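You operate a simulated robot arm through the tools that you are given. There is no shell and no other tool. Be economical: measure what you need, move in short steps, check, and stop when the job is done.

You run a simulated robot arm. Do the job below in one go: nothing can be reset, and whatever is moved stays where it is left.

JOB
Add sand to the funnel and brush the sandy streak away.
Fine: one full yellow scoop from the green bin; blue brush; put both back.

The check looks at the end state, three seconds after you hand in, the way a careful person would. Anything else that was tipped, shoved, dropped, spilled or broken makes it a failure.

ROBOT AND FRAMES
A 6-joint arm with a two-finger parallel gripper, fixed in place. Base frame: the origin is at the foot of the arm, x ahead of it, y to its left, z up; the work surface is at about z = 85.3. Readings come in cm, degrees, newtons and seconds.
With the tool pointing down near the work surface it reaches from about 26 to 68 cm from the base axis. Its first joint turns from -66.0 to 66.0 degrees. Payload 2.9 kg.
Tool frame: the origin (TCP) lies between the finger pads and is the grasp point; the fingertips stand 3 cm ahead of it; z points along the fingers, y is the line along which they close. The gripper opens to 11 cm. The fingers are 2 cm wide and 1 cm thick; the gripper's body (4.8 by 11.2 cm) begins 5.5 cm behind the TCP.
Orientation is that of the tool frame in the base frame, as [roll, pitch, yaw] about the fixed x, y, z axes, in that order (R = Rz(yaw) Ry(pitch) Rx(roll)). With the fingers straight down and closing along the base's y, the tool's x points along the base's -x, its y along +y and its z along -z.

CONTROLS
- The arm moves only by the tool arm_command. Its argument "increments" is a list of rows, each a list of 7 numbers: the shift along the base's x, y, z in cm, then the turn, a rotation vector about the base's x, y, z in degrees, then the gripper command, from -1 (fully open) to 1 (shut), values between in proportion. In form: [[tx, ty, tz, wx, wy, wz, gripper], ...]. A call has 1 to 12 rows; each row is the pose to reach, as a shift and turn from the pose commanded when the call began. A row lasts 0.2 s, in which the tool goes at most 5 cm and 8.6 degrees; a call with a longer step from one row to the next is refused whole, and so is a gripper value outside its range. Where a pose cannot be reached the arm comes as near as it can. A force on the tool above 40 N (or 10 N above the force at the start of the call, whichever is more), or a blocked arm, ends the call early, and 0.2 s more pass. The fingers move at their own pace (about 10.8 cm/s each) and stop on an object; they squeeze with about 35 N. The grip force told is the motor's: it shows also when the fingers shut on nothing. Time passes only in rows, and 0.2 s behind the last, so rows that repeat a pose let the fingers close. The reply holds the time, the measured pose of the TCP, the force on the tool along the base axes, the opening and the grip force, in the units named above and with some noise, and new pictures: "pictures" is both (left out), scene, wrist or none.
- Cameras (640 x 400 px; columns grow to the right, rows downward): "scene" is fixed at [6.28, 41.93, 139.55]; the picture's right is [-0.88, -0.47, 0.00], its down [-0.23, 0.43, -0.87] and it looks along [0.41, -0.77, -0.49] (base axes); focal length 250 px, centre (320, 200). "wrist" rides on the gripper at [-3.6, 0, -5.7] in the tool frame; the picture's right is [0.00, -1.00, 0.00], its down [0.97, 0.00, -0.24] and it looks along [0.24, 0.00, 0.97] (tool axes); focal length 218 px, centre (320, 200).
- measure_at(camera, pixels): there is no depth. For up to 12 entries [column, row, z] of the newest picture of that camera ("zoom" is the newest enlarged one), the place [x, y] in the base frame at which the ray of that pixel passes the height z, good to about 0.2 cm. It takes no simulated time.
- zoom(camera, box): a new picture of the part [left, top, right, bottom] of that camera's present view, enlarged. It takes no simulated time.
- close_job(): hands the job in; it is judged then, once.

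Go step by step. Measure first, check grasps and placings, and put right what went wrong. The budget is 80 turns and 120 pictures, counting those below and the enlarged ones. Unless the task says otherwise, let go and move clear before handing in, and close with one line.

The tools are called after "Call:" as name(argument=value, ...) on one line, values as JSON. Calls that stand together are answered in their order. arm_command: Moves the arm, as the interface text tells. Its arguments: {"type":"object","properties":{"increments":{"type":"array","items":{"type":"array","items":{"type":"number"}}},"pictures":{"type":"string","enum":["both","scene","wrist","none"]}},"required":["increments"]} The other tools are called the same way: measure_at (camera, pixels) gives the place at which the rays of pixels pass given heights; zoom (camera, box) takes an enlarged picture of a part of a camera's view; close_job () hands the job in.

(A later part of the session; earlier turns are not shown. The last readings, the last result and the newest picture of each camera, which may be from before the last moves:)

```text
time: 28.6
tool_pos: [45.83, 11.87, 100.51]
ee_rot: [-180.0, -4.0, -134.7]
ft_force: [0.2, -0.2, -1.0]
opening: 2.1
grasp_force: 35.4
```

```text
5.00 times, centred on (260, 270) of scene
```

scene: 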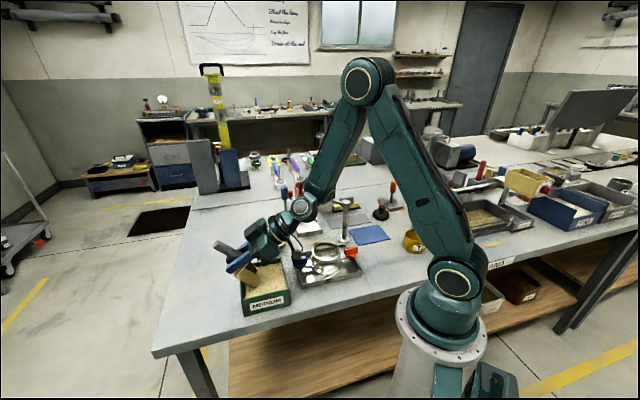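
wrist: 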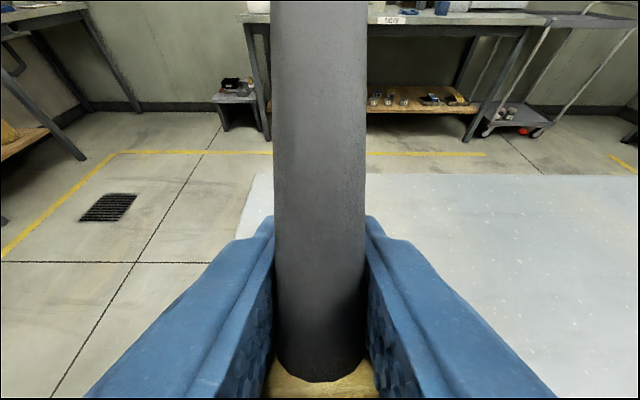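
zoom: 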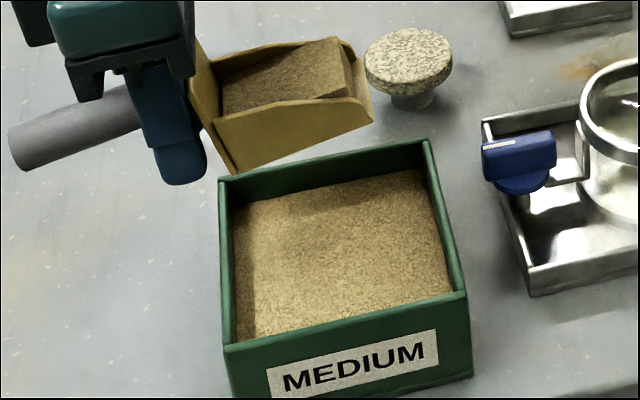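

The heap now stands slightly above the side walls. One more stroke, slightly forward, to confirm that it no longer grows.

Call:
arm_command(increments=[[-0.1, -0.1, 0, 5.2, -5.2, 0, 1], [-0.1, -0.1, 0, 10.4, -10.4, 0, 1], [-0.1, -0.1, 0, 15.6, -15.6, 0, 1], [-0.1, -0.1, 0, 20.8, -20.8, 0, 1], [-0.2, -0.1, 0, 26, -26, 0, 1], [-0.2, -0.1, 0, 31.1, -31.1, 0, 1], [-0.2, -0.1, -2, 31.1, -31.1, 0, 1], [-0.2, -0.1, -3.2, 31.1, -31.1, 0, 1], [-0.2, -0.1, -3.9, 31.1, -31.1, 0, 1]], pictures="none")

Call:
arm_command(increments=[[-0.77, -0.77, -0.2, 0, 0, 0, 1], [-1.12, -1.12, -0.4, -1.4, 1.4, 0, 1], [-1.33, -1.33, -0.85, -4.2, 4.2, 0, 1], [-1.41, -1.41, -1.45, -7.8, 7.8, 0, 1], [-1.46, -1.46, -2.0, -11.3, 11.3, 0, 1], [-1.4, -1.4, -2.25, -14.8, 14.8, 0, 1], [-1.11, -1.11, -2.05, -19.1, 19.1, 0, 1], [-0.68, -0.68, -1.65, -23.3, 23.3, 0, 1], [-0.32, -0.32, -0.95, -27.6, 27.6, 0, 1], [0, 0, 0.9, -31.1, 31.1, 0, 1], [0, 0, 3.9, -31.1, 31.1, 0, 1]], pictures="none")

Call:
zoom(camera="scene", box=[240, 232, 280, 262])

Call:
zoom(camera="scene", box=[220, 225, 330, 310])

```text
time: 30.6
tool_pos: [45.66, 11.91, 96.67]
ee_rot: [-179.6, 40.1, -134.5]
ft_force: [-0.3, 0.4, -2.2]
opening: 2.12
grasp_force: 35.7
```

```text
time: 33.0
tool_pos: [45.52, 11.72, 100.64]
ee_rot: [180.0, -3.9, -134.7]
ft_force: [-0.1, -0.1, -1.8]
opening: 2.11
grasp_force: 35.0
```

```text
13.33 times, centred on (260, 247) of scene
```

zoom: 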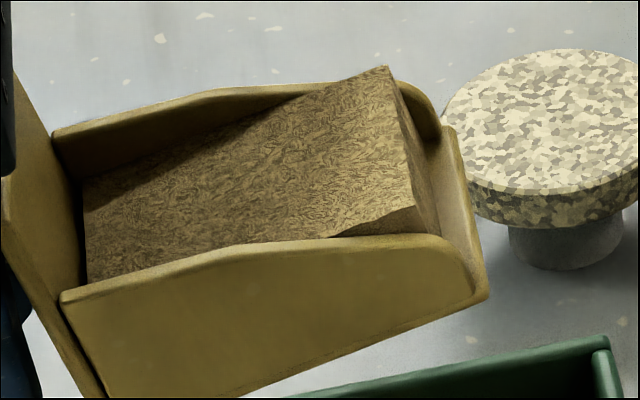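

```text
4.71 times, centred on (275, 268) of scene
```

zoom: 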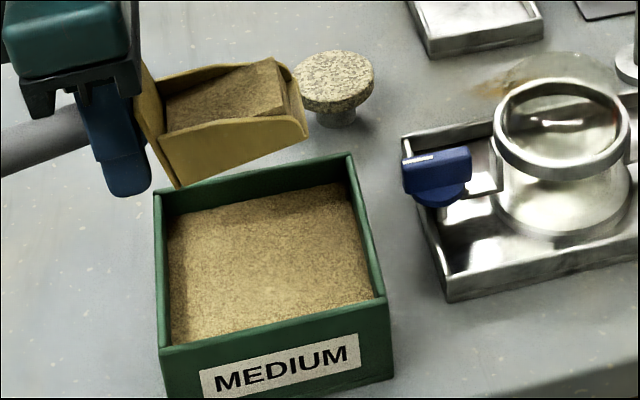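

The fill no longer changes, so the scoop is full. Funnel rim triangulates to centre (46.0,-22.75), z≈102.5. Carrying the scoop level to beside it at a safe height.

Call:
arm_command(increments=[[0, 0, 3, 0, 0, 0, 1], [0, 0, 7, 0, 0, 0, 1], [0, 0, 11, 0, 0, 0, 1], [0.9, -3, 13, 0, 0, 0, 1], [1.8, -6, 13, 0, 0, 0, 1], [2.7, -9, 13, 0, 0, 0, 1], [3.6, -12, 13, 0, 0, 0, 1], [4.5, -15, 13, 0, 0, 0, 1], [5.5, -18, 13, 0, 0, 0, 1], [6.5, -21, 13, 0, 0, 0, 1], [7.5, -24, 13, 0, 0, 0, 1], [8.3, -26.7, 12, 0, 0, 0, 1]])

Call:
zoom(camera="scene", box=[240, 130, 350, 215])

```text
time: 35.6
tool_pos: [53.62, -13.24, 112.12]
ee_rot: [-180.0, -3.8, -134.5]
ft_force: [0.7, 0.3, -1.3]
opening: 2.11
grasp_force: 35.3
out of reach, approached as far as the arm can: row 11, 12
```

scene: 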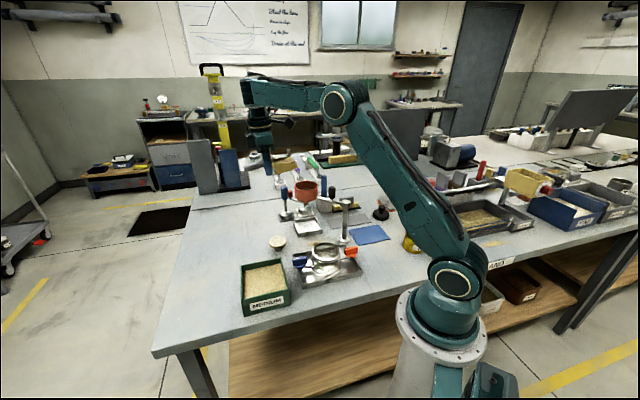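
wrist: 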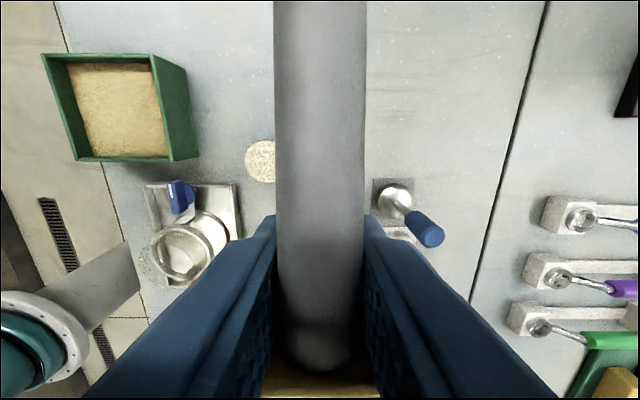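

```text
4.71 times, centred on (295, 172) of scene
```

zoom: 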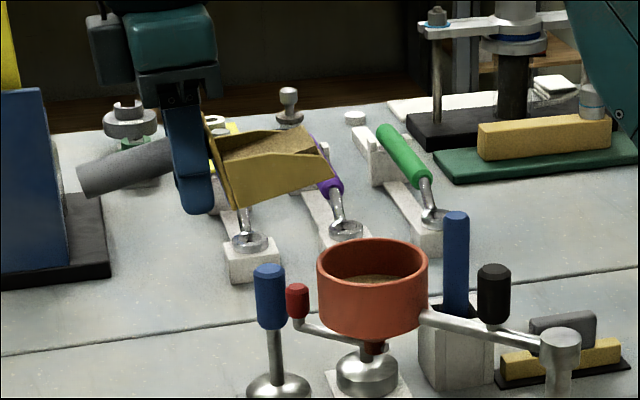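

The arm hit its reach limit slightly short at this height. Lowering to the pour height should regain reach.

Call:
arm_command(increments=[[0, 0, -2, 0, 0, 0, 1], [0, 0, -4, 0, 0, 0, 1], [0, 0, -5, 0, 0, 0, 1]], pictures="none")

Call:
zoom(camera="scene", box=[240, 130, 350, 215])

```text
time: 36.4
tool_pos: [53.48, -13.3, 107.16]
ee_rot: [-180.0, -3.9, -134.7]
ft_force: [-0.9, 0.7, -1.5]
opening: 2.11
grasp_force: 34.7
```

```text
4.71 times, centred on (295, 172) of scene
```

zoom: 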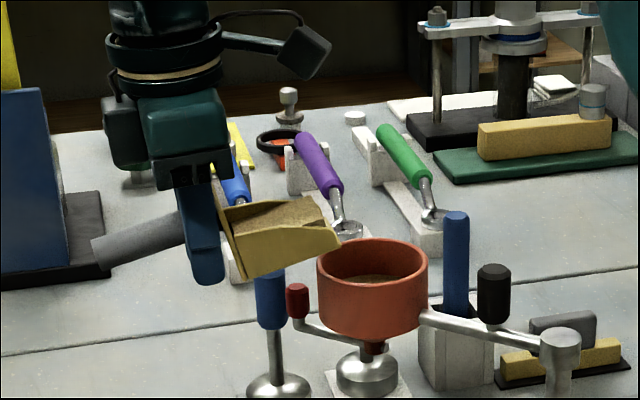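

The nose is just behind the rim near zoom (335,235). I'll shift it over the funnel mouth and begin tilting about the nose to 28°, then check.

Call:
arm_command(increments=[[0.15, -1, 0, 0, 0, 0, 1], [0.15, -1.82, 0, 0, 0, 0, 1], [-0.17, -2.14, 1.33, 5.66, -5.66, 0, 1], [-0.61, -2.58, 2.65, 11.3, -11.3, 0, 1], [-1.19, -3.16, 3.87, 17, -17, 0, 1], [-1.88, -3.85, 4.96, 22.6, -22.6, 0, 1]], pictures="none")

Call:
zoom(camera="scene", box=[255, 140, 345, 210])

```text
time: 37.8
tool_pos: [51.48, -17.13, 112.15]
ee_rot: [-179.8, 28.1, -134.7]
ft_force: [-0.2, -0.7, -1.6]
opening: 2.12
grasp_force: 34.9
```

```text
5.71 times, centred on (300, 175) of scene
```

zoom: 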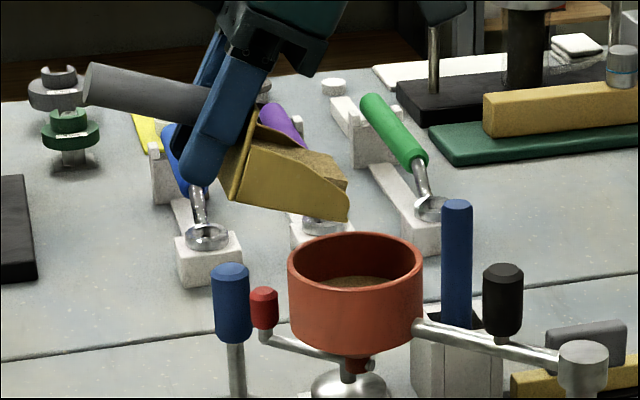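

Nose is over the mouth, about 3 cm up. I'll lower ~1 cm while tilting on to 75° about the nose and hold.

Call:
arm_command(increments=[[-0.67, -0.81, -0.08, 5.66, -5.66, 0, 1], [-1.55, -1.69, 0.7, 11.3, -11.3, 0, 1], [-1.55, -1.69, 0.7, 11.3, -11.3, 0, 1], [-2.49, -2.63, 1.3, 17, -17, 0, 1], [-2.49, -2.63, 1.3, 17, -17, 0, 1], [-3.48, -3.62, 1.71, 22.6, -22.6, 0, 1], [-3.48, -3.62, 1.71, 22.6, -22.6, 0, 1], [-4.51, -4.65, 1.92, 28.3, -28.3, 0, 1], [-5.41, -5.55, 1.94, 33.2, -33.2, 0, 1], [-5.41, -5.55, 1.94, 33.2, -33.2, 0, 1]], pictures="none")

Call:
zoom(camera="scene", box=[255, 140, 345, 210])

```text
time: 40.0
tool_pos: [47.54, -19.86, 112.63]
ee_rot: [-177.5, 74.1, -133.7]
ft_force: [0.4, -0.5, 0.4]
opening: 2.09
grasp_force: 35.2
out of reach, approached as far as the arm can: row 9, 10
```

```text
5.71 times, centred on (300, 175) of scene
```

zoom: 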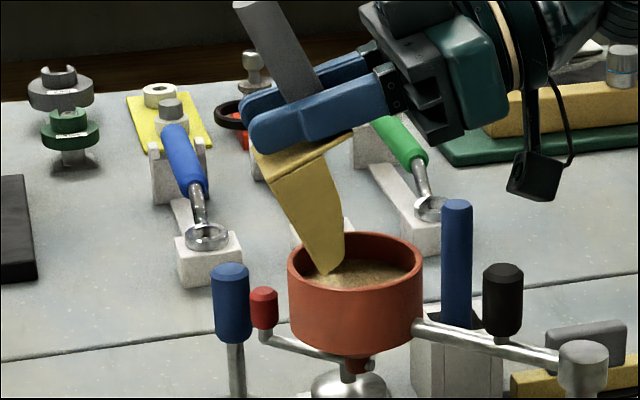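

The arm's limit left the tilt at ~74° with the nose inside the funnel mouth at zoom (330,272); no contact force. Enlarging to see whether it's emptied and nothing spilled.

Call:
zoom(camera="scene", box=[285, 155, 335, 205])

Call:
zoom(camera="scene", box=[270, 180, 350, 240])

```text
8.00 times, centred on (310, 180) of scene
```

zoom: 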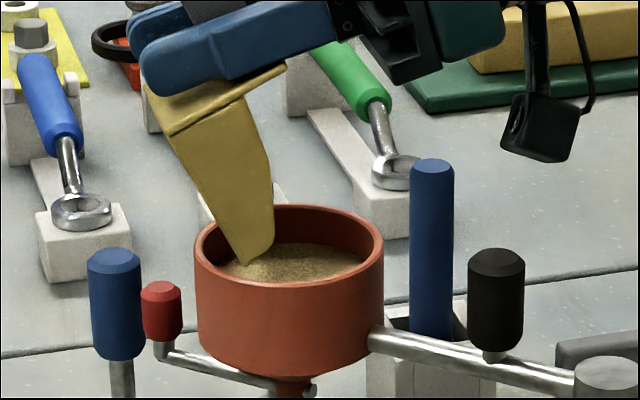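

```text
6.67 times, centred on (310, 210) of scene
```

zoom: 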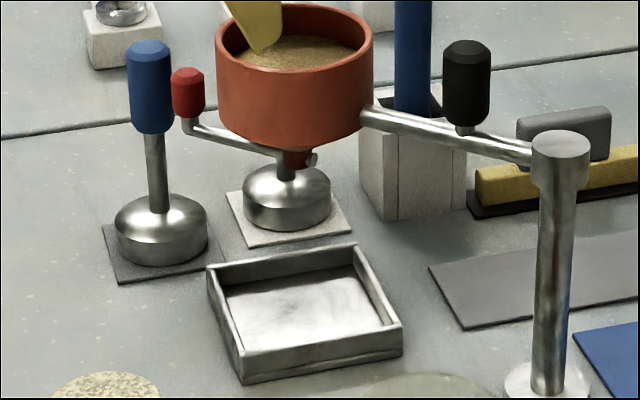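

Funnel level clearly rose and the table around is clean. Lifting out, then untilting to check the scoop is empty.

Call:
arm_command(increments=[[0, 0, 2, 0, 0, 0, 1], [-0.3, -0.3, 4, 0, 0, 0, 1], [-0.6, -0.6, 5, -5.66, 5.66, 0, 1], [-1, -1, 5, -11.3, 11.3, 0, 1], [-1.5, -1.5, 5, -17, 17, 0, 1], [-2, -2, 5, -22.6, 22.6, 0, 1]], pictures="none")

Call:
zoom(camera="scene", box=[270, 120, 350, 200])

```text
time: 41.4
tool_pos: [45.35, -22.03, 117.5]
ee_rot: [-179.6, 42.9, -134.5]
ft_force: [-0.8, -0.4, -0.8]
opening: 2.1
grasp_force: 34.9
out of reach, approached as far as the arm can: row 1, 2, 3
```

```text
5.00 times, centred on (310, 160) of scene
```

zoom: 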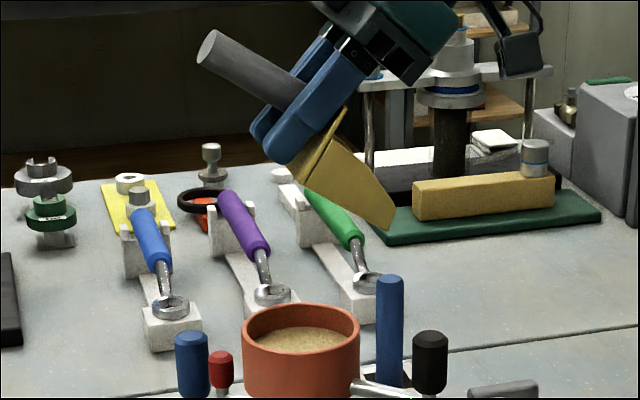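

Continuing to level and moving toward the mat, then inspecting the inside.

Call:
arm_command(increments=[[-1.2, -1.5, 0, -5.66, 5.66, 0, 1], [-2.4, -3, 0, -11.3, 11.3, 0, 1], [-3.6, -4.5, 0, -17, 17, 0, 1], [-4.8, -6, 0, -22.6, 22.6, 0, 1], [-6, -7.5, 0, -28.3, 28.3, 0, 1], [-7.6, -9.1, 0, -30.3, 30.3, 0, 1], [-7.6, -9.1, -3, -30.3, 30.3, 0, 1]])

Call:
zoom(camera="scene", box=[320, 130, 370, 170])

Call:
zoom(camera="scene", box=[260, 170, 380, 260])

```text
time: 43.0
tool_pos: [38.03, -31.22, 114.55]
ee_rot: [-179.9, 0.1, -134.4]
ft_force: [-1.0, -1.0, -1.6]
opening: 2.09
grasp_force: 35.4
```

scene: 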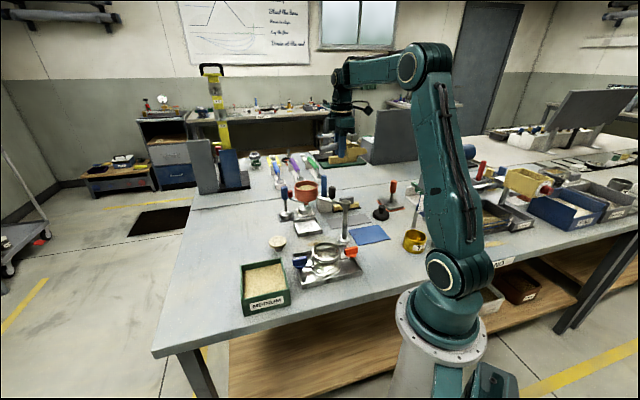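
wrist: 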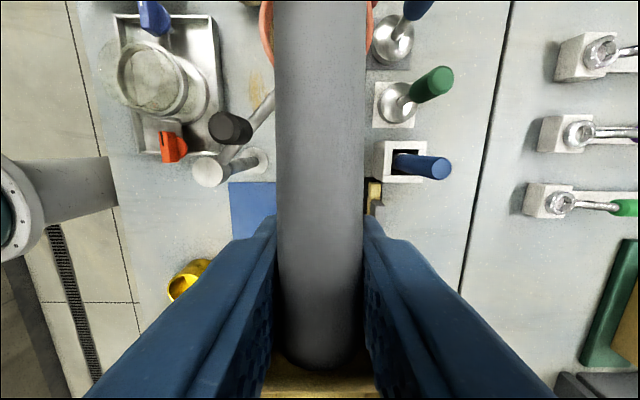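

```text
10.00 times, centred on (345, 150) of scene
```

zoom: 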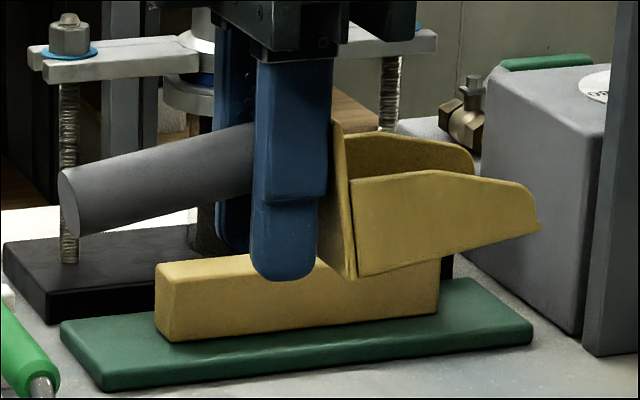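

```text
4.44 times, centred on (320, 215) of scene
```

zoom: 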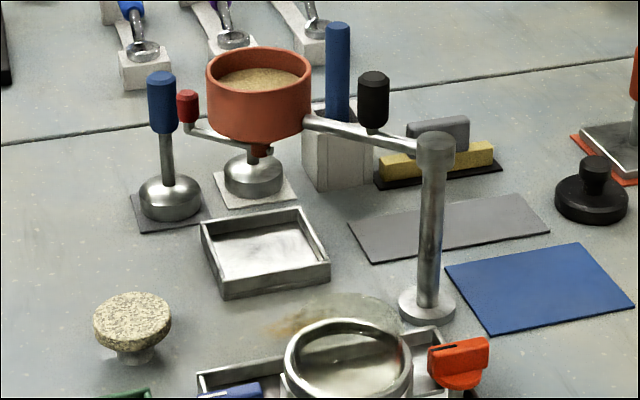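

The scoop looks clear and the table is clean, but the handle now slopes ~12° in the grip (zoom (70,203)→(255,152)) after the early bump. I'll tilt the tool 12.5° to level the scoop and hover over its mat to check.

Call:
arm_command(increments=[[-0.1, 0.3, -4, 4.4, -4.4, 0, 1], [-0.1, 0.3, -8, 8.8, -8.8, 0, 1], [-0.1, 0.3, -12, 8.8, -8.8, 0, 1], [-0.1, 0.3, -16, 8.8, -8.8, 0, 1], [-0.1, 0.3, -19.5, 8.8, -8.8, 0, 1], [-0.1, 0.3, -20.5, 8.8, -8.8, 0, 1]])

Call:
zoom(camera="scene", box=[320, 180, 380, 235])

```text
time: 44.4
tool_pos: [37.76, -30.68, 93.82]
ee_rot: [-179.9, 12.6, -134.6]
ft_force: [0.5, -0.8, -0.3]
opening: 2.08
grasp_force: 34.7
```

scene: 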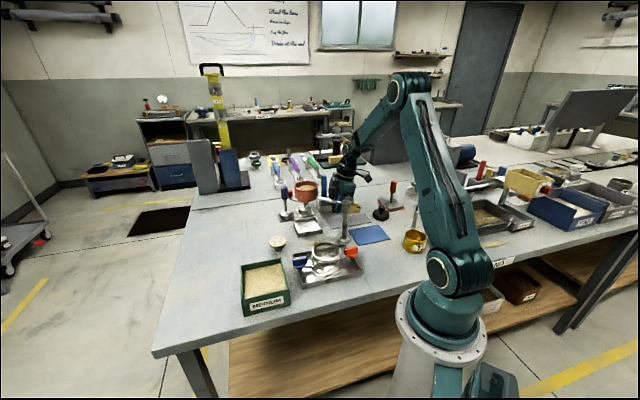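
wrist: 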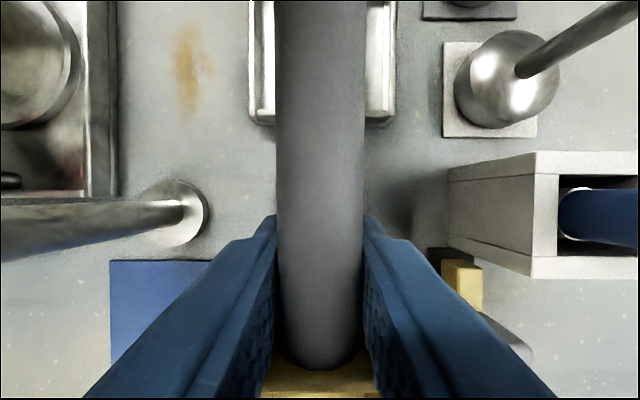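

```text
7.27 times, centred on (350, 208) of scene
```

zoom: 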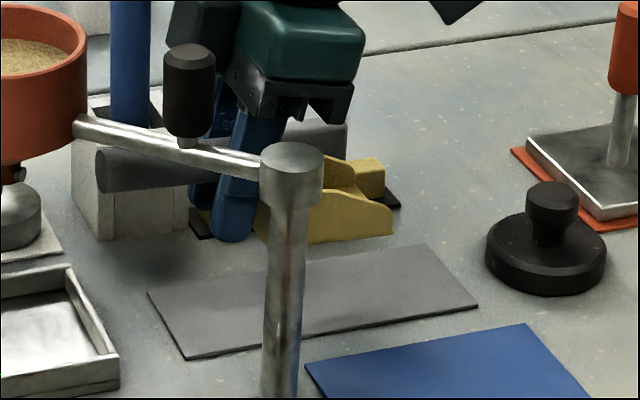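

The scoop bottom edge slope (-0.13) matches its original resting view, so it's level. Lowering onto the mat gently.

Call:
arm_command(increments=[[0.17, -0.23, -2, 0, 0, 0, 1], [0.17, -0.23, -3.6, 0, 0, 0, 1], [0.17, -0.23, -4.1, 0, 0, 0, 1], [0.17, -0.23, -4.4, 0, 0, 0, 1], [0.17, -0.23, -4.6, 0, 0, 0, 1]], pictures="none")

Call:
zoom(camera="scene", box=[320, 180, 380, 235])

```text
time: 45.6
tool_pos: [37.98, -31.01, 89.32]
ee_rot: [-179.9, 12.6, -134.7]
ft_force: [0.5, -0.2, -1.4]
opening: 2.09
grasp_force: 35.3
```

```text
7.27 times, centred on (350, 208) of scene
```

zoom: 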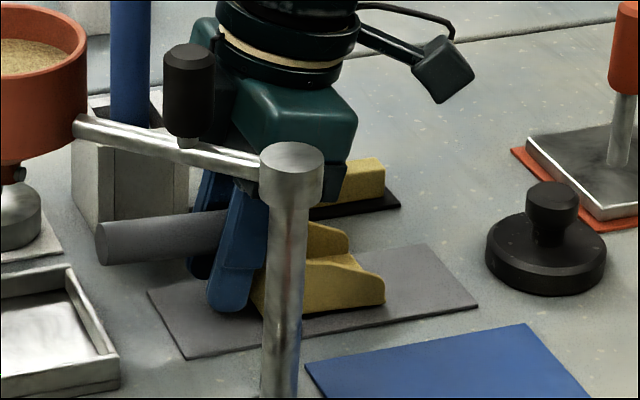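

Comparing with the initial view, the nose is ~5.5 px left of its original spot: the scoop slid ~2 cm back in the grip. Shifting forward 2.1 cm along its axis, then lowering by feel.

Call:
arm_command(increments=[[0, 0, 0.6, 0, 0, 0, 1], [-1.5, -1.5, 0.6, 0, 0, 0, 1], [-1.5, -1.5, 0, 0, 0, 0, 1], [-1.5, -1.5, -0.2, 0, 0, 0, 1], [-1.5, -1.5, -0.35, 0, 0, 0, 1]], pictures="none")

Call:
zoom(camera="scene", box=[290, 170, 390, 250])

```text
time: 46.8
tool_pos: [36.52, -32.67, 89.24]
ee_rot: [-179.8, 12.5, -134.6]
ft_force: [-1.6, 4.3, 13.1]
opening: 2.11
grasp_force: 34.8
```

```text
5.00 times, centred on (340, 210) of scene
```

zoom: 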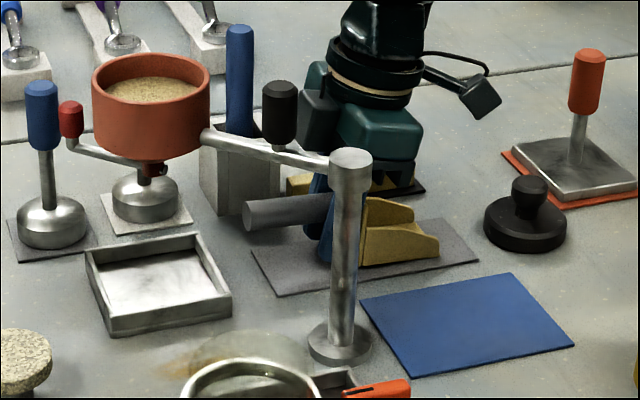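

Contact is felt (13 N) but the scoop looks ~0.7 cm high or pitched. Zooming in before release.

Call:
zoom(camera="scene", box=[320, 195, 380, 235])

Call:
zoom(camera="wrist", box=[0, 0, 640, 400])

```text
10.00 times, centred on (350, 215) of scene
```

zoom: 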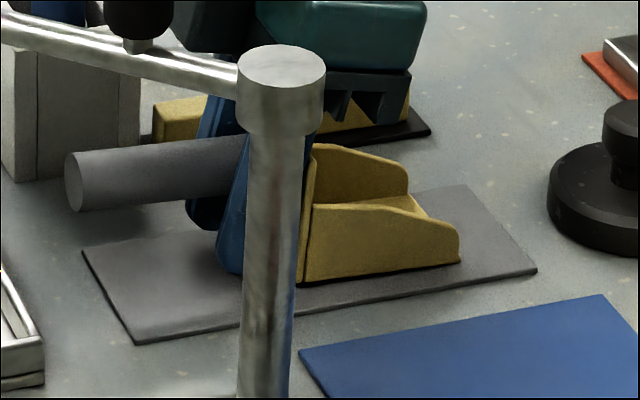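

```text
1.00 times, centred on (320, 200) of wrist
```

zoom: 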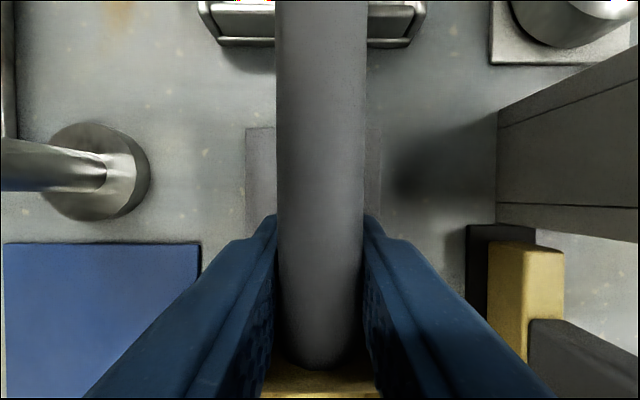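

The scoop is resting on the mat, about 0.3 cm off laterally and back. Nudging it, setting it down again, then opening.

Call:
arm_command(increments=[[0, 0, 0.5, 0, 0, 0, 1], [-0.4, 0, 0.5, 0, 0, 0, 1], [-0.4, 0, 0.1, 0, 0, 0, 1], [-0.4, 0, -0.05, 0, 0, 0, 1], [-0.4, 0, -0.1, 0, 0, 0, 1]], pictures="none")

Call:
arm_command(increments=[[0, 0, 0, 0, 0, 0, 0.5], [0, 0, 0, 0, 0, 0, 0.2], [0, 0, 0, 0, 0, 0, 0], [0, 0, 0, 0, 0, 0, 0]], pictures="wrist")

Call:
zoom(camera="scene", box=[320, 195, 380, 235])

```text
time: 48.0
tool_pos: [36.08, -32.47, 89.09]
ee_rot: [-179.7, 12.7, -134.6]
ft_force: [-0.5, 3.6, 14.0]
opening: 2.1
grasp_force: 34.6
```

```text
time: 49.0
tool_pos: [35.88, -32.44, 88.95]
ee_rot: [-179.9, 12.6, -134.7]
ft_force: [-0.5, -0.3, -0.6]
opening: 5.47
grasp_force: 0.1
```

wrist: 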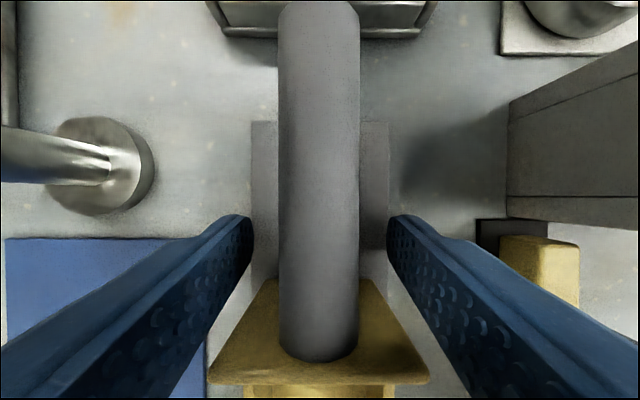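

```text
10.00 times, centred on (350, 215) of scene
```

zoom: 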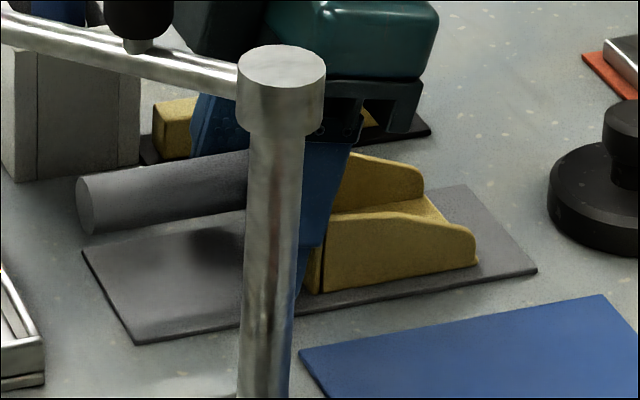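

Released; the scoop settled flat on its mat. Opening a bit more, and rising straight up, then looking from above.

Call:
arm_command(increments=[[0, 0, 0, 0, 0, 0, -0.25], [0, 0, 1, 0, 0, 0, -0.25], [0, 0, 4, 0, 0, 0, -0.25], [0.5, 0.5, 8, -4.4, 4.4, 0, -0.25], [1, 1, 12, -8.9, 8.9, 0, -0.25], [2, 2, 16.5, -8.9, 8.9, 0, -0.25], [2, 2, 20, -8.9, 8.9, 0, -0.25]])

Call:
zoom(camera="wrist", box=[200, 100, 440, 250])

Call:
zoom(camera="scene", box=[290, 170, 390, 250])

```text
time: 50.6
tool_pos: [37.9, -30.45, 108.95]
ee_rot: [179.9, -0.1, -134.6]
ft_force: [0.2, -0.3, 0.1]
opening: 6.86
grasp_force: 0.0
```

scene: 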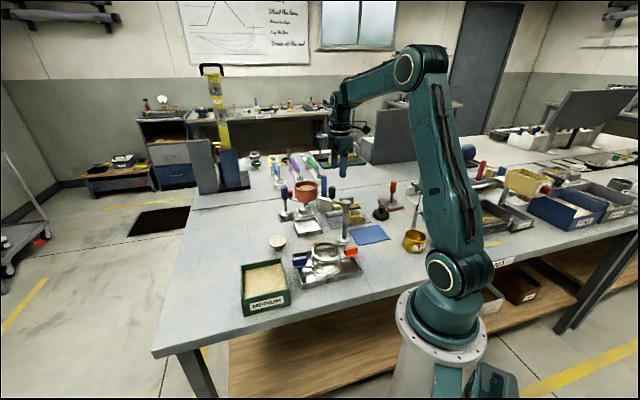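
wrist: 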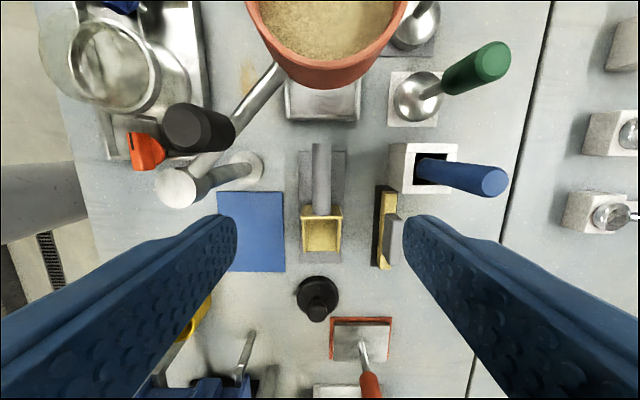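

```text
2.67 times, centred on (320, 175) of wrist
```

zoom: 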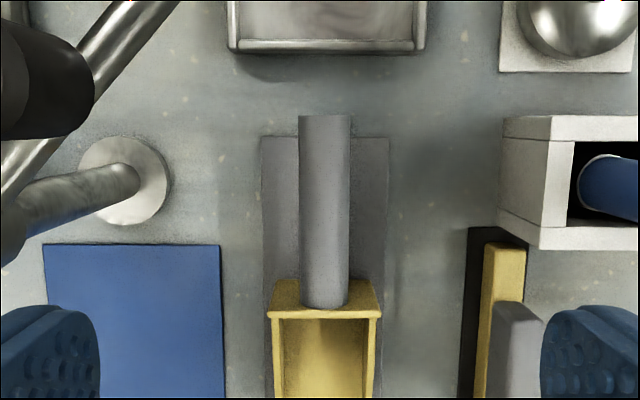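

```text
5.00 times, centred on (340, 210) of scene
```

zoom: 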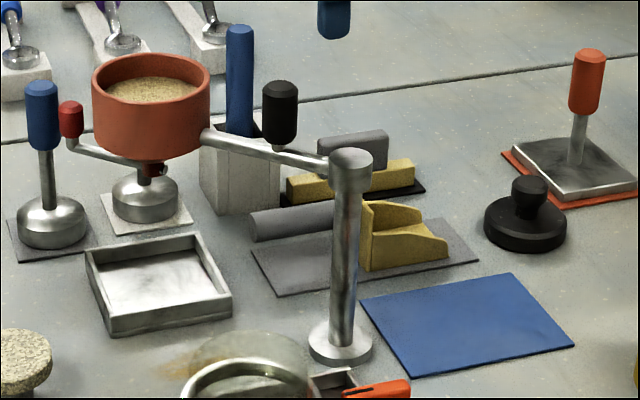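

Scoop is back on its mat, near its original place, and looks empty. Next the blue brush: triangulated handle top ≈(47.1,-38.1,99.8), standing upright in its holder; checking that from this view.

Call:
zoom(camera="wrist", box=[370, 120, 530, 220])

Call:
measure_at(camera="wrist", pixels=[[496, 181, 99.8], [425, 168, 91], [388, 142, 91], [458, 143, 91], [388, 190, 91], [455, 193, 91], [401, 150, 91], [323, 220, 88], [323, 240, 87]])

Call:
zoom(camera="scene", box=[315, 170, 365, 220])

```text
4.00 times, centred on (450, 170) of wrist
```

zoom: 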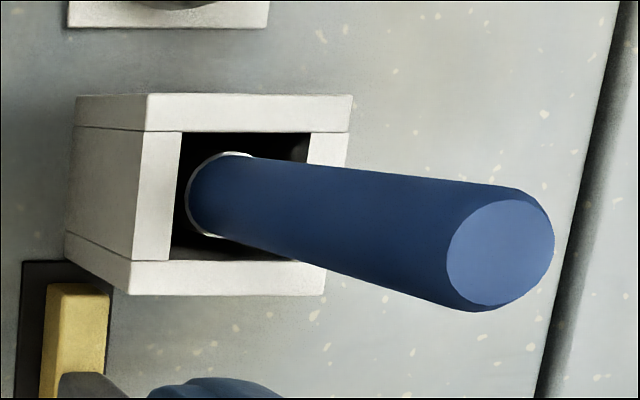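

```text
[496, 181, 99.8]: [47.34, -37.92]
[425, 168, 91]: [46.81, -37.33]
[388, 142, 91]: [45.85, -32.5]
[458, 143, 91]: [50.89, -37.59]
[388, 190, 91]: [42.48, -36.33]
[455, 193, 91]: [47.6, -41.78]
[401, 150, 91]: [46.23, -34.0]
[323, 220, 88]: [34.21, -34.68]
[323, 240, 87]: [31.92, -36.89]
```

```text
8.00 times, centred on (340, 195) of scene
```

zoom: 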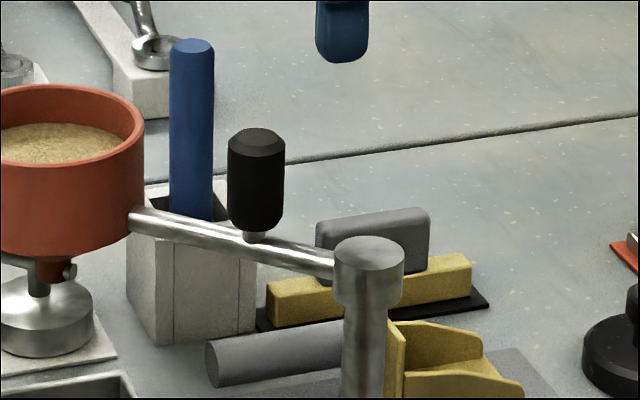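

Handle top confirmed at about (47.2,-38.0,99.8). Moving above it first.

Call:
arm_command(increments=[[3.1, -2.5, 0, 0, 0, 0, -0.25], [6.2, -5, -2, 0, 0, 0, -0.25], [9.3, -7.55, -4.1, 0, 0, 0, -0.25], [9.3, -7.55, -4.1, 0, 0, 0, -0.25]], pictures="wrist")

```text
time: 51.6
tool_pos: [47.29, -38.22, 104.99]
ee_rot: [180.0, 0.0, -134.8]
ft_force: [0.3, 0.9, -0.6]
opening: 6.86
grasp_force: 0.1
```

wrist: 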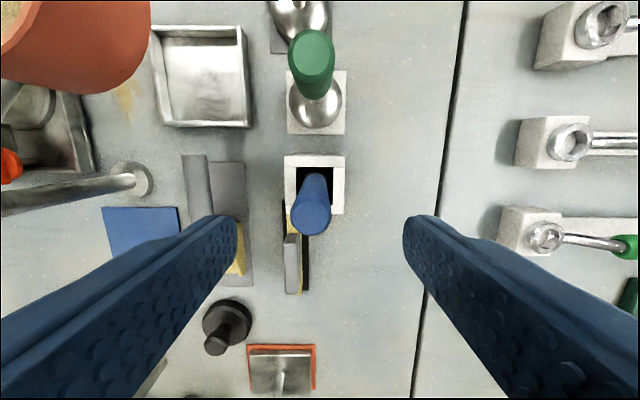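

Call:
measure_at(camera="wrist", pixels=[[311, 217, 99.8], [311, 217, 98.8], [315, 180, 92]])

```text
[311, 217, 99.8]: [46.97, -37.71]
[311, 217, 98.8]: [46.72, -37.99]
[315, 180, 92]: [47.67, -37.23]
```

Handle top at (47.0,-37.7). Centring and descending to z≈97.2, then closing gently.

Call:
arm_command(increments=[[-0.25, 0.45, 0, 0, 0, 0, -0.25], [-0.25, 0.45, -3, 0, 0, 0, -0.25], [-0.25, 0.45, -6, 0, 0, 0, -0.25], [-0.25, 0.45, -7.8, 0, 0, 0, -0.25]])

Call:
zoom(camera="scene", box=[290, 160, 370, 220])

```text
time: 52.6
tool_pos: [47.12, -37.59, 96.97]
ee_rot: [-179.9, 0.0, -134.7]
ft_force: [-0.1, -0.3, 0.7]
opening: 6.87
grasp_force: 0.0
```

scene: 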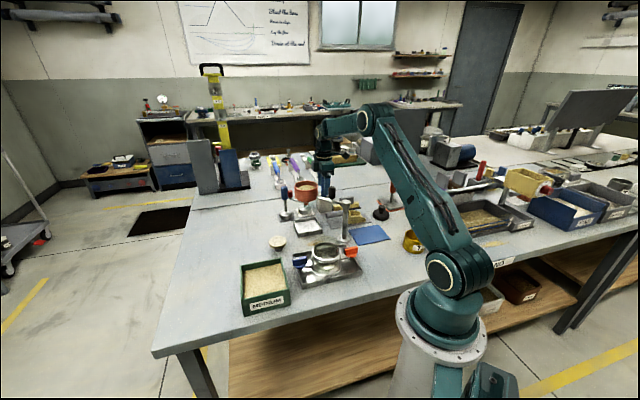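
wrist: 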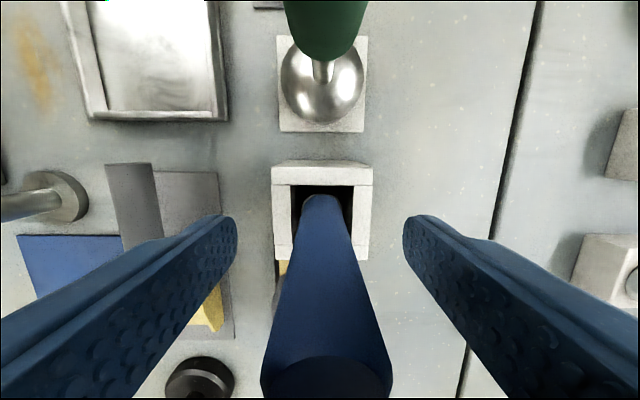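

```text
6.67 times, centred on (330, 190) of scene
```

zoom: 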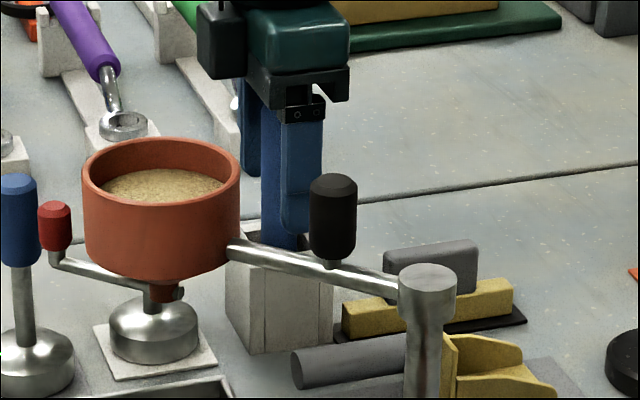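

The handle is centred between the fingers. Closing.

Call:
arm_command(increments=[[0, 0, 0, 0, 0, 0, 0.2], [0, 0, 0, 0, 0, 0, 0.5], [0, 0, 0, 0, 0, 0, 1], [0, 0, 0, 0, 0, 0, 1], [0, 0, 0, 0, 0, 0, 1]], pictures="none")

Call:
arm_command(increments=[[0, 0, 1.5, 0, 0, 0, 1], [0, 0, 3.5, 0, 0, 0, 1], [0, 0, 5.5, 0, 0, 0, 1], [0, 0, 7.5, 0, 0, 0, 1]])

Call:
zoom(camera="scene", box=[290, 150, 370, 215])

```text
time: 53.8
tool_pos: [47.1, -37.69, 96.92]
ee_rot: [-179.9, 0.0, -134.7]
ft_force: [0.5, -0.6, -0.5]
opening: 2.06
grasp_force: 35.0
```

```text
time: 54.8
tool_pos: [47.08, -37.7, 104.7]
ee_rot: [-179.9, 0.0, -134.7]
ft_force: [0.1, -0.4, -0.7]
opening: 2.08
grasp_force: 34.7
```

scene: 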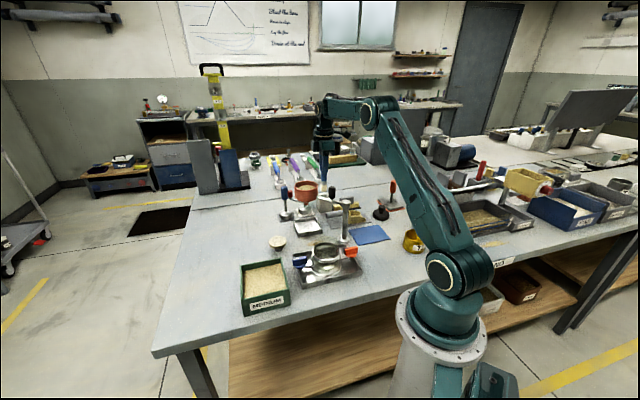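
wrist: 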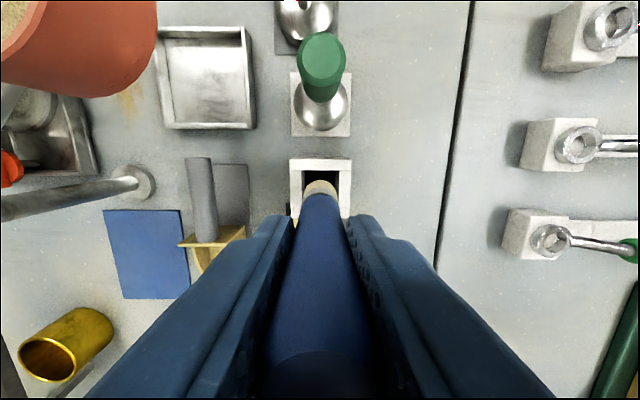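

```text
6.15 times, centred on (330, 182) of scene
```

zoom: 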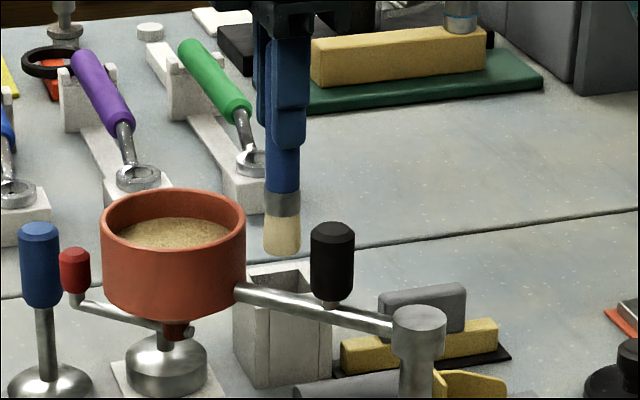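

It's a round brush; bristle end is about 10.9 cm below the TCP and clear of the holder. Moving inward and up, over the funnel's arm, to above the streak, turning the hand 90° so that it stays clear of funnel and knob.

Call:
arm_command(increments=[[-2.5, 1.5, 1.5, 0, 0, -8, 1], [-5, 3, 4, 0, 0, -16, 1], [-7.5, 5, 7.5, 0, 0, -24, 1], [-9, 7, 11.5, 0, 0, -32, 1], [-9, 10, 14, 0, 0, -40, 1], [-9, 14, 14, 0, 0, -48, 1], [-9, 18, 14, 0, 0, -56, 1], [-8.5, 21, 14, 0, 0, -64, 1], [-8.5, 23, 14, 0, 0, -72, 1], [-8.5, 23, 14, 0, 0, -80, 1], [-8.5, 23, 14, 0, 0, -88, 1], [-8.5, 23, 14, 0, 0, -90, 1]])

Call:
zoom(camera="wrist", box=[200, 60, 440, 210])

Call:
zoom(camera="scene", box=[270, 200, 370, 262])

```text
time: 57.4
tool_pos: [38.63, -14.62, 118.62]
ee_rot: [-180.0, 0.0, 135.2]
ft_force: [-0.6, 0.2, -0.1]
opening: 2.07
grasp_force: 35.2
```

scene: 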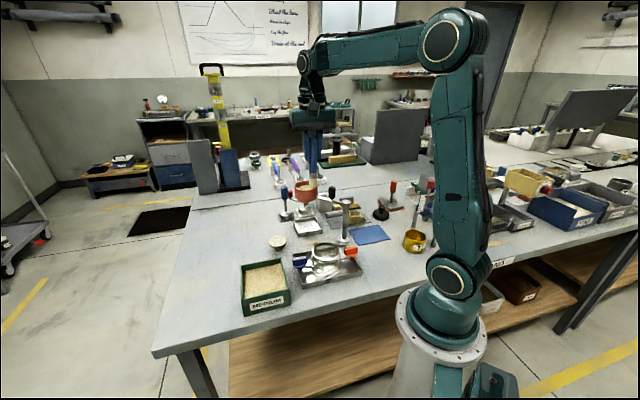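
wrist: 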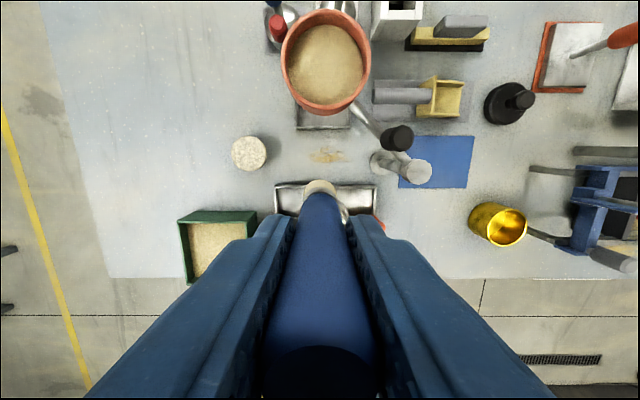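

```text
2.67 times, centred on (320, 135) of wrist
```

zoom: 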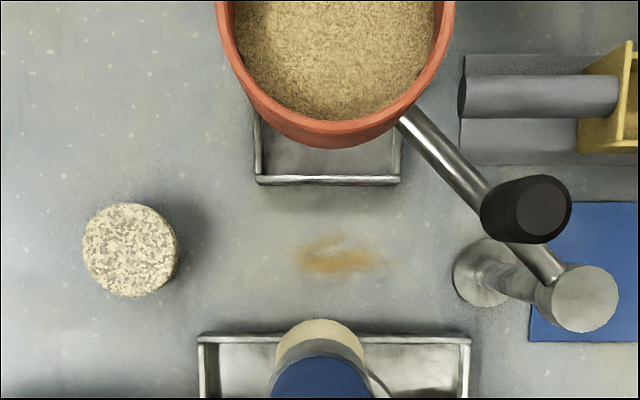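

```text
6.40 times, centred on (320, 231) of scene
```

zoom: 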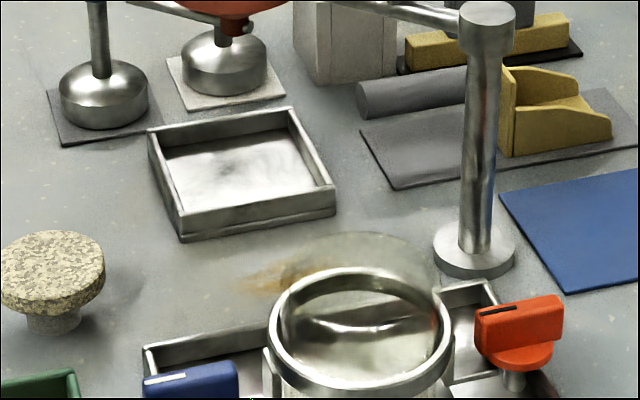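

The streak is clear at zoom (295–388, 235–277), between the two trays. Measuring it.

Call:
measure_at(camera="wrist", pixels=[[310.6, 155.6, 85.3], [345.5, 158.3, 85.3], [326, 148, 85.3], [326, 163, 85.3], [296, 129, 87], [350, 129, 87], [275, 184, 88], [376, 184, 88], [248, 160, 89]])

```text
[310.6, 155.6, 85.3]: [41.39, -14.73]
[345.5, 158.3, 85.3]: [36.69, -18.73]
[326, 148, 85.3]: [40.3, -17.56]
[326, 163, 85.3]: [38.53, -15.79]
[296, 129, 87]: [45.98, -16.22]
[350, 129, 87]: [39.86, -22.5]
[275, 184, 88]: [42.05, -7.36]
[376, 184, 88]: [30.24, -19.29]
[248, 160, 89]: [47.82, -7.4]
```

Streak runs from (41.4,-14.7) to (36.7,-18.7), about 2.5 cm wide. Leaning the brush 15° away from the funnel and lowering to just above the far end.

Call:
arm_command(increments=[[0.5, 1, -4, -5.3, -5.3, 0, 1], [1, 2, -8, -10.6, -10.6, 0, 1], [1.5, 2.8, -12, -10.6, -10.6, 0, 1], [1.5, 2.8, -16, -10.6, -10.6, 0, 1], [1.5, 2.8, -20, -10.6, -10.6, 0, 1]])

Call:
zoom(camera="scene", box=[260, 190, 360, 260])

```text
time: 58.6
tool_pos: [40.25, -12.08, 98.42]
ee_rot: [-179.9, 15.0, 135.4]
ft_force: [-0.2, 0.0, -0.7]
opening: 2.08
grasp_force: 34.9
```

scene: 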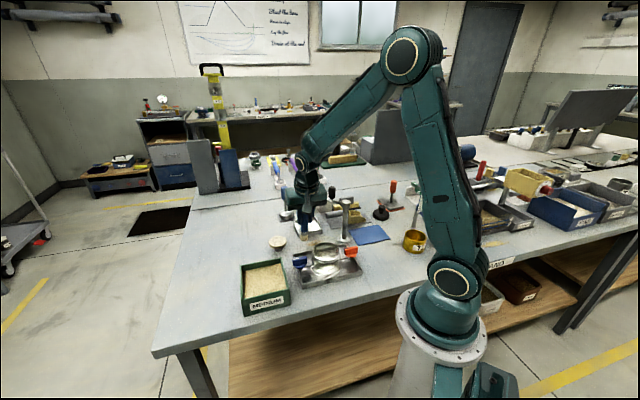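
wrist: 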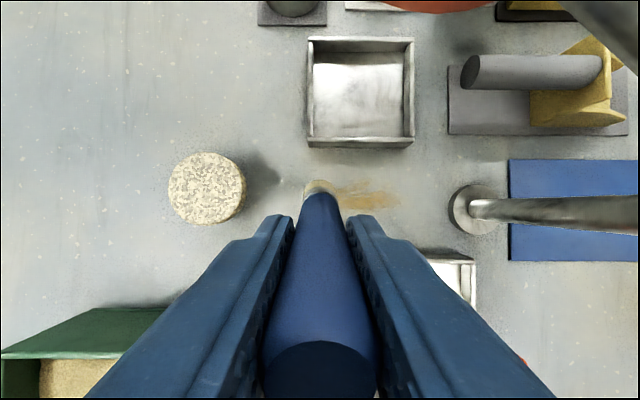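

```text
5.71 times, centred on (310, 225) of scene
```

zoom: 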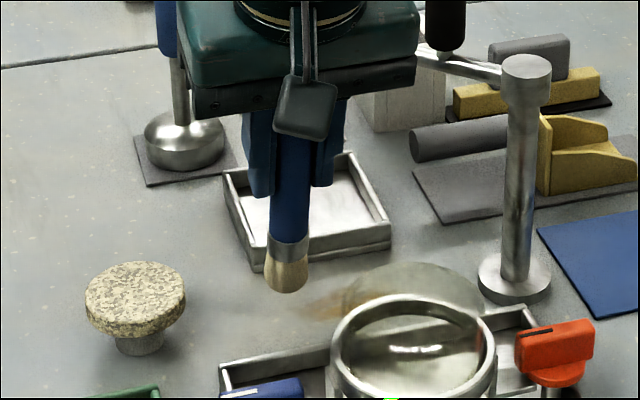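

Bristles hang just off the streak's far end. Lowering to contact in small steps.

Call:
arm_command(increments=[[0, 0, -1.5, 0, 0, 0, 1], [0, 0, -2.2, 0, 0, 0, 1], [0, 0, -2.6, 0, 0, 0, 1], [0, 0, -2.9, 0, 0, 0, 1]], pictures="none")

Call:
zoom(camera="scene", box=[280, 215, 330, 255])

```text
time: 59.6
tool_pos: [40.12, -11.84, 95.92]
ee_rot: [180.0, 15.2, 135.3]
ft_force: [-10.6, 3.6, 27.6]
opening: 2.1
grasp_force: 34.6
```

```text
10.00 times, centred on (305, 235) of scene
```

zoom: 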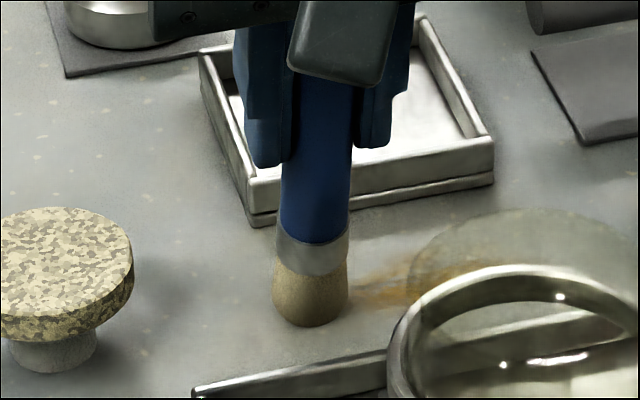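

Contact at ~27 N; easing slightly and sweeping along the streak's centre line.

Call:
arm_command(increments=[[0, 0, 0.25, 0, 0, 0, 1], [-0.7, -0.7, 0.25, 0, 0, 0, 1], [-1.4, -1.4, 0.25, 0, 0, 0, 1], [-2.1, -2.1, 0.25, 0, 0, 0, 1], [-2.8, -2.8, 0.25, 0, 0, 0, 1], [-3.5, -3.5, 0.25, 0, 0, 0, 1], [-4.2, -4.2, 0.25, 0, 0, 0, 1], [-4.9, -4.9, 0.25, 0, 0, 0, 1], [-5.6, -5.6, 0.25, 0, 0, 0, 1], [-6.2, -6.2, 0.25, 0, 0, 0, 1]])

Call:
zoom(camera="scene", box=[285, 210, 355, 260])

```text
time: 61.8
tool_pos: [33.92, -17.99, 96.01]
ee_rot: [-179.8, 15.1, 135.3]
ft_force: [2.3, 2.3, 3.1]
opening: 2.06
grasp_force: 35.0
```

scene: 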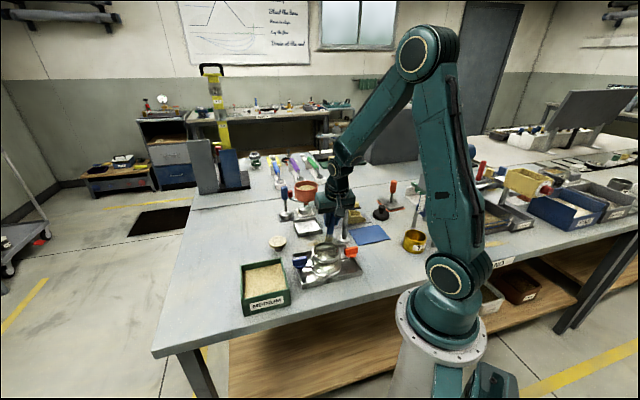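
wrist: 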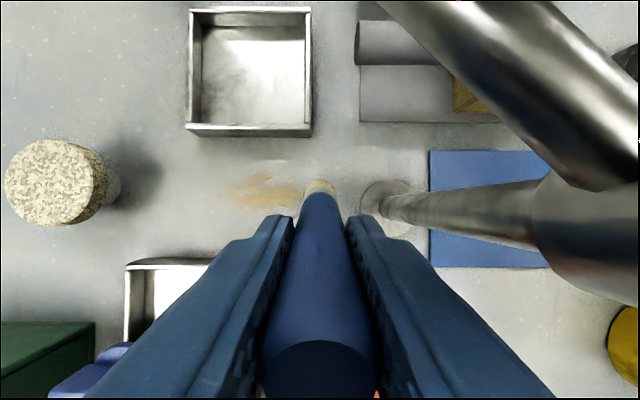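

```text
8.00 times, centred on (320, 235) of scene
```

zoom: 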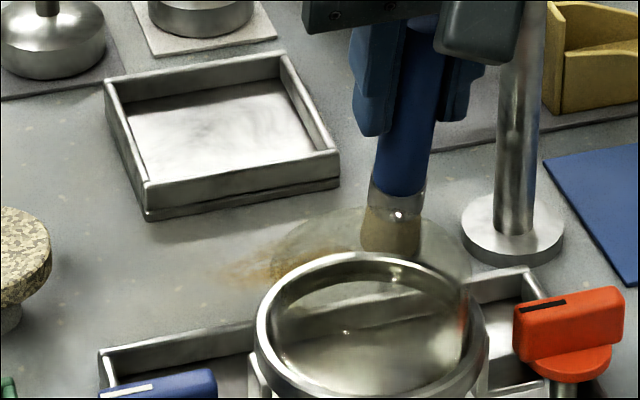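

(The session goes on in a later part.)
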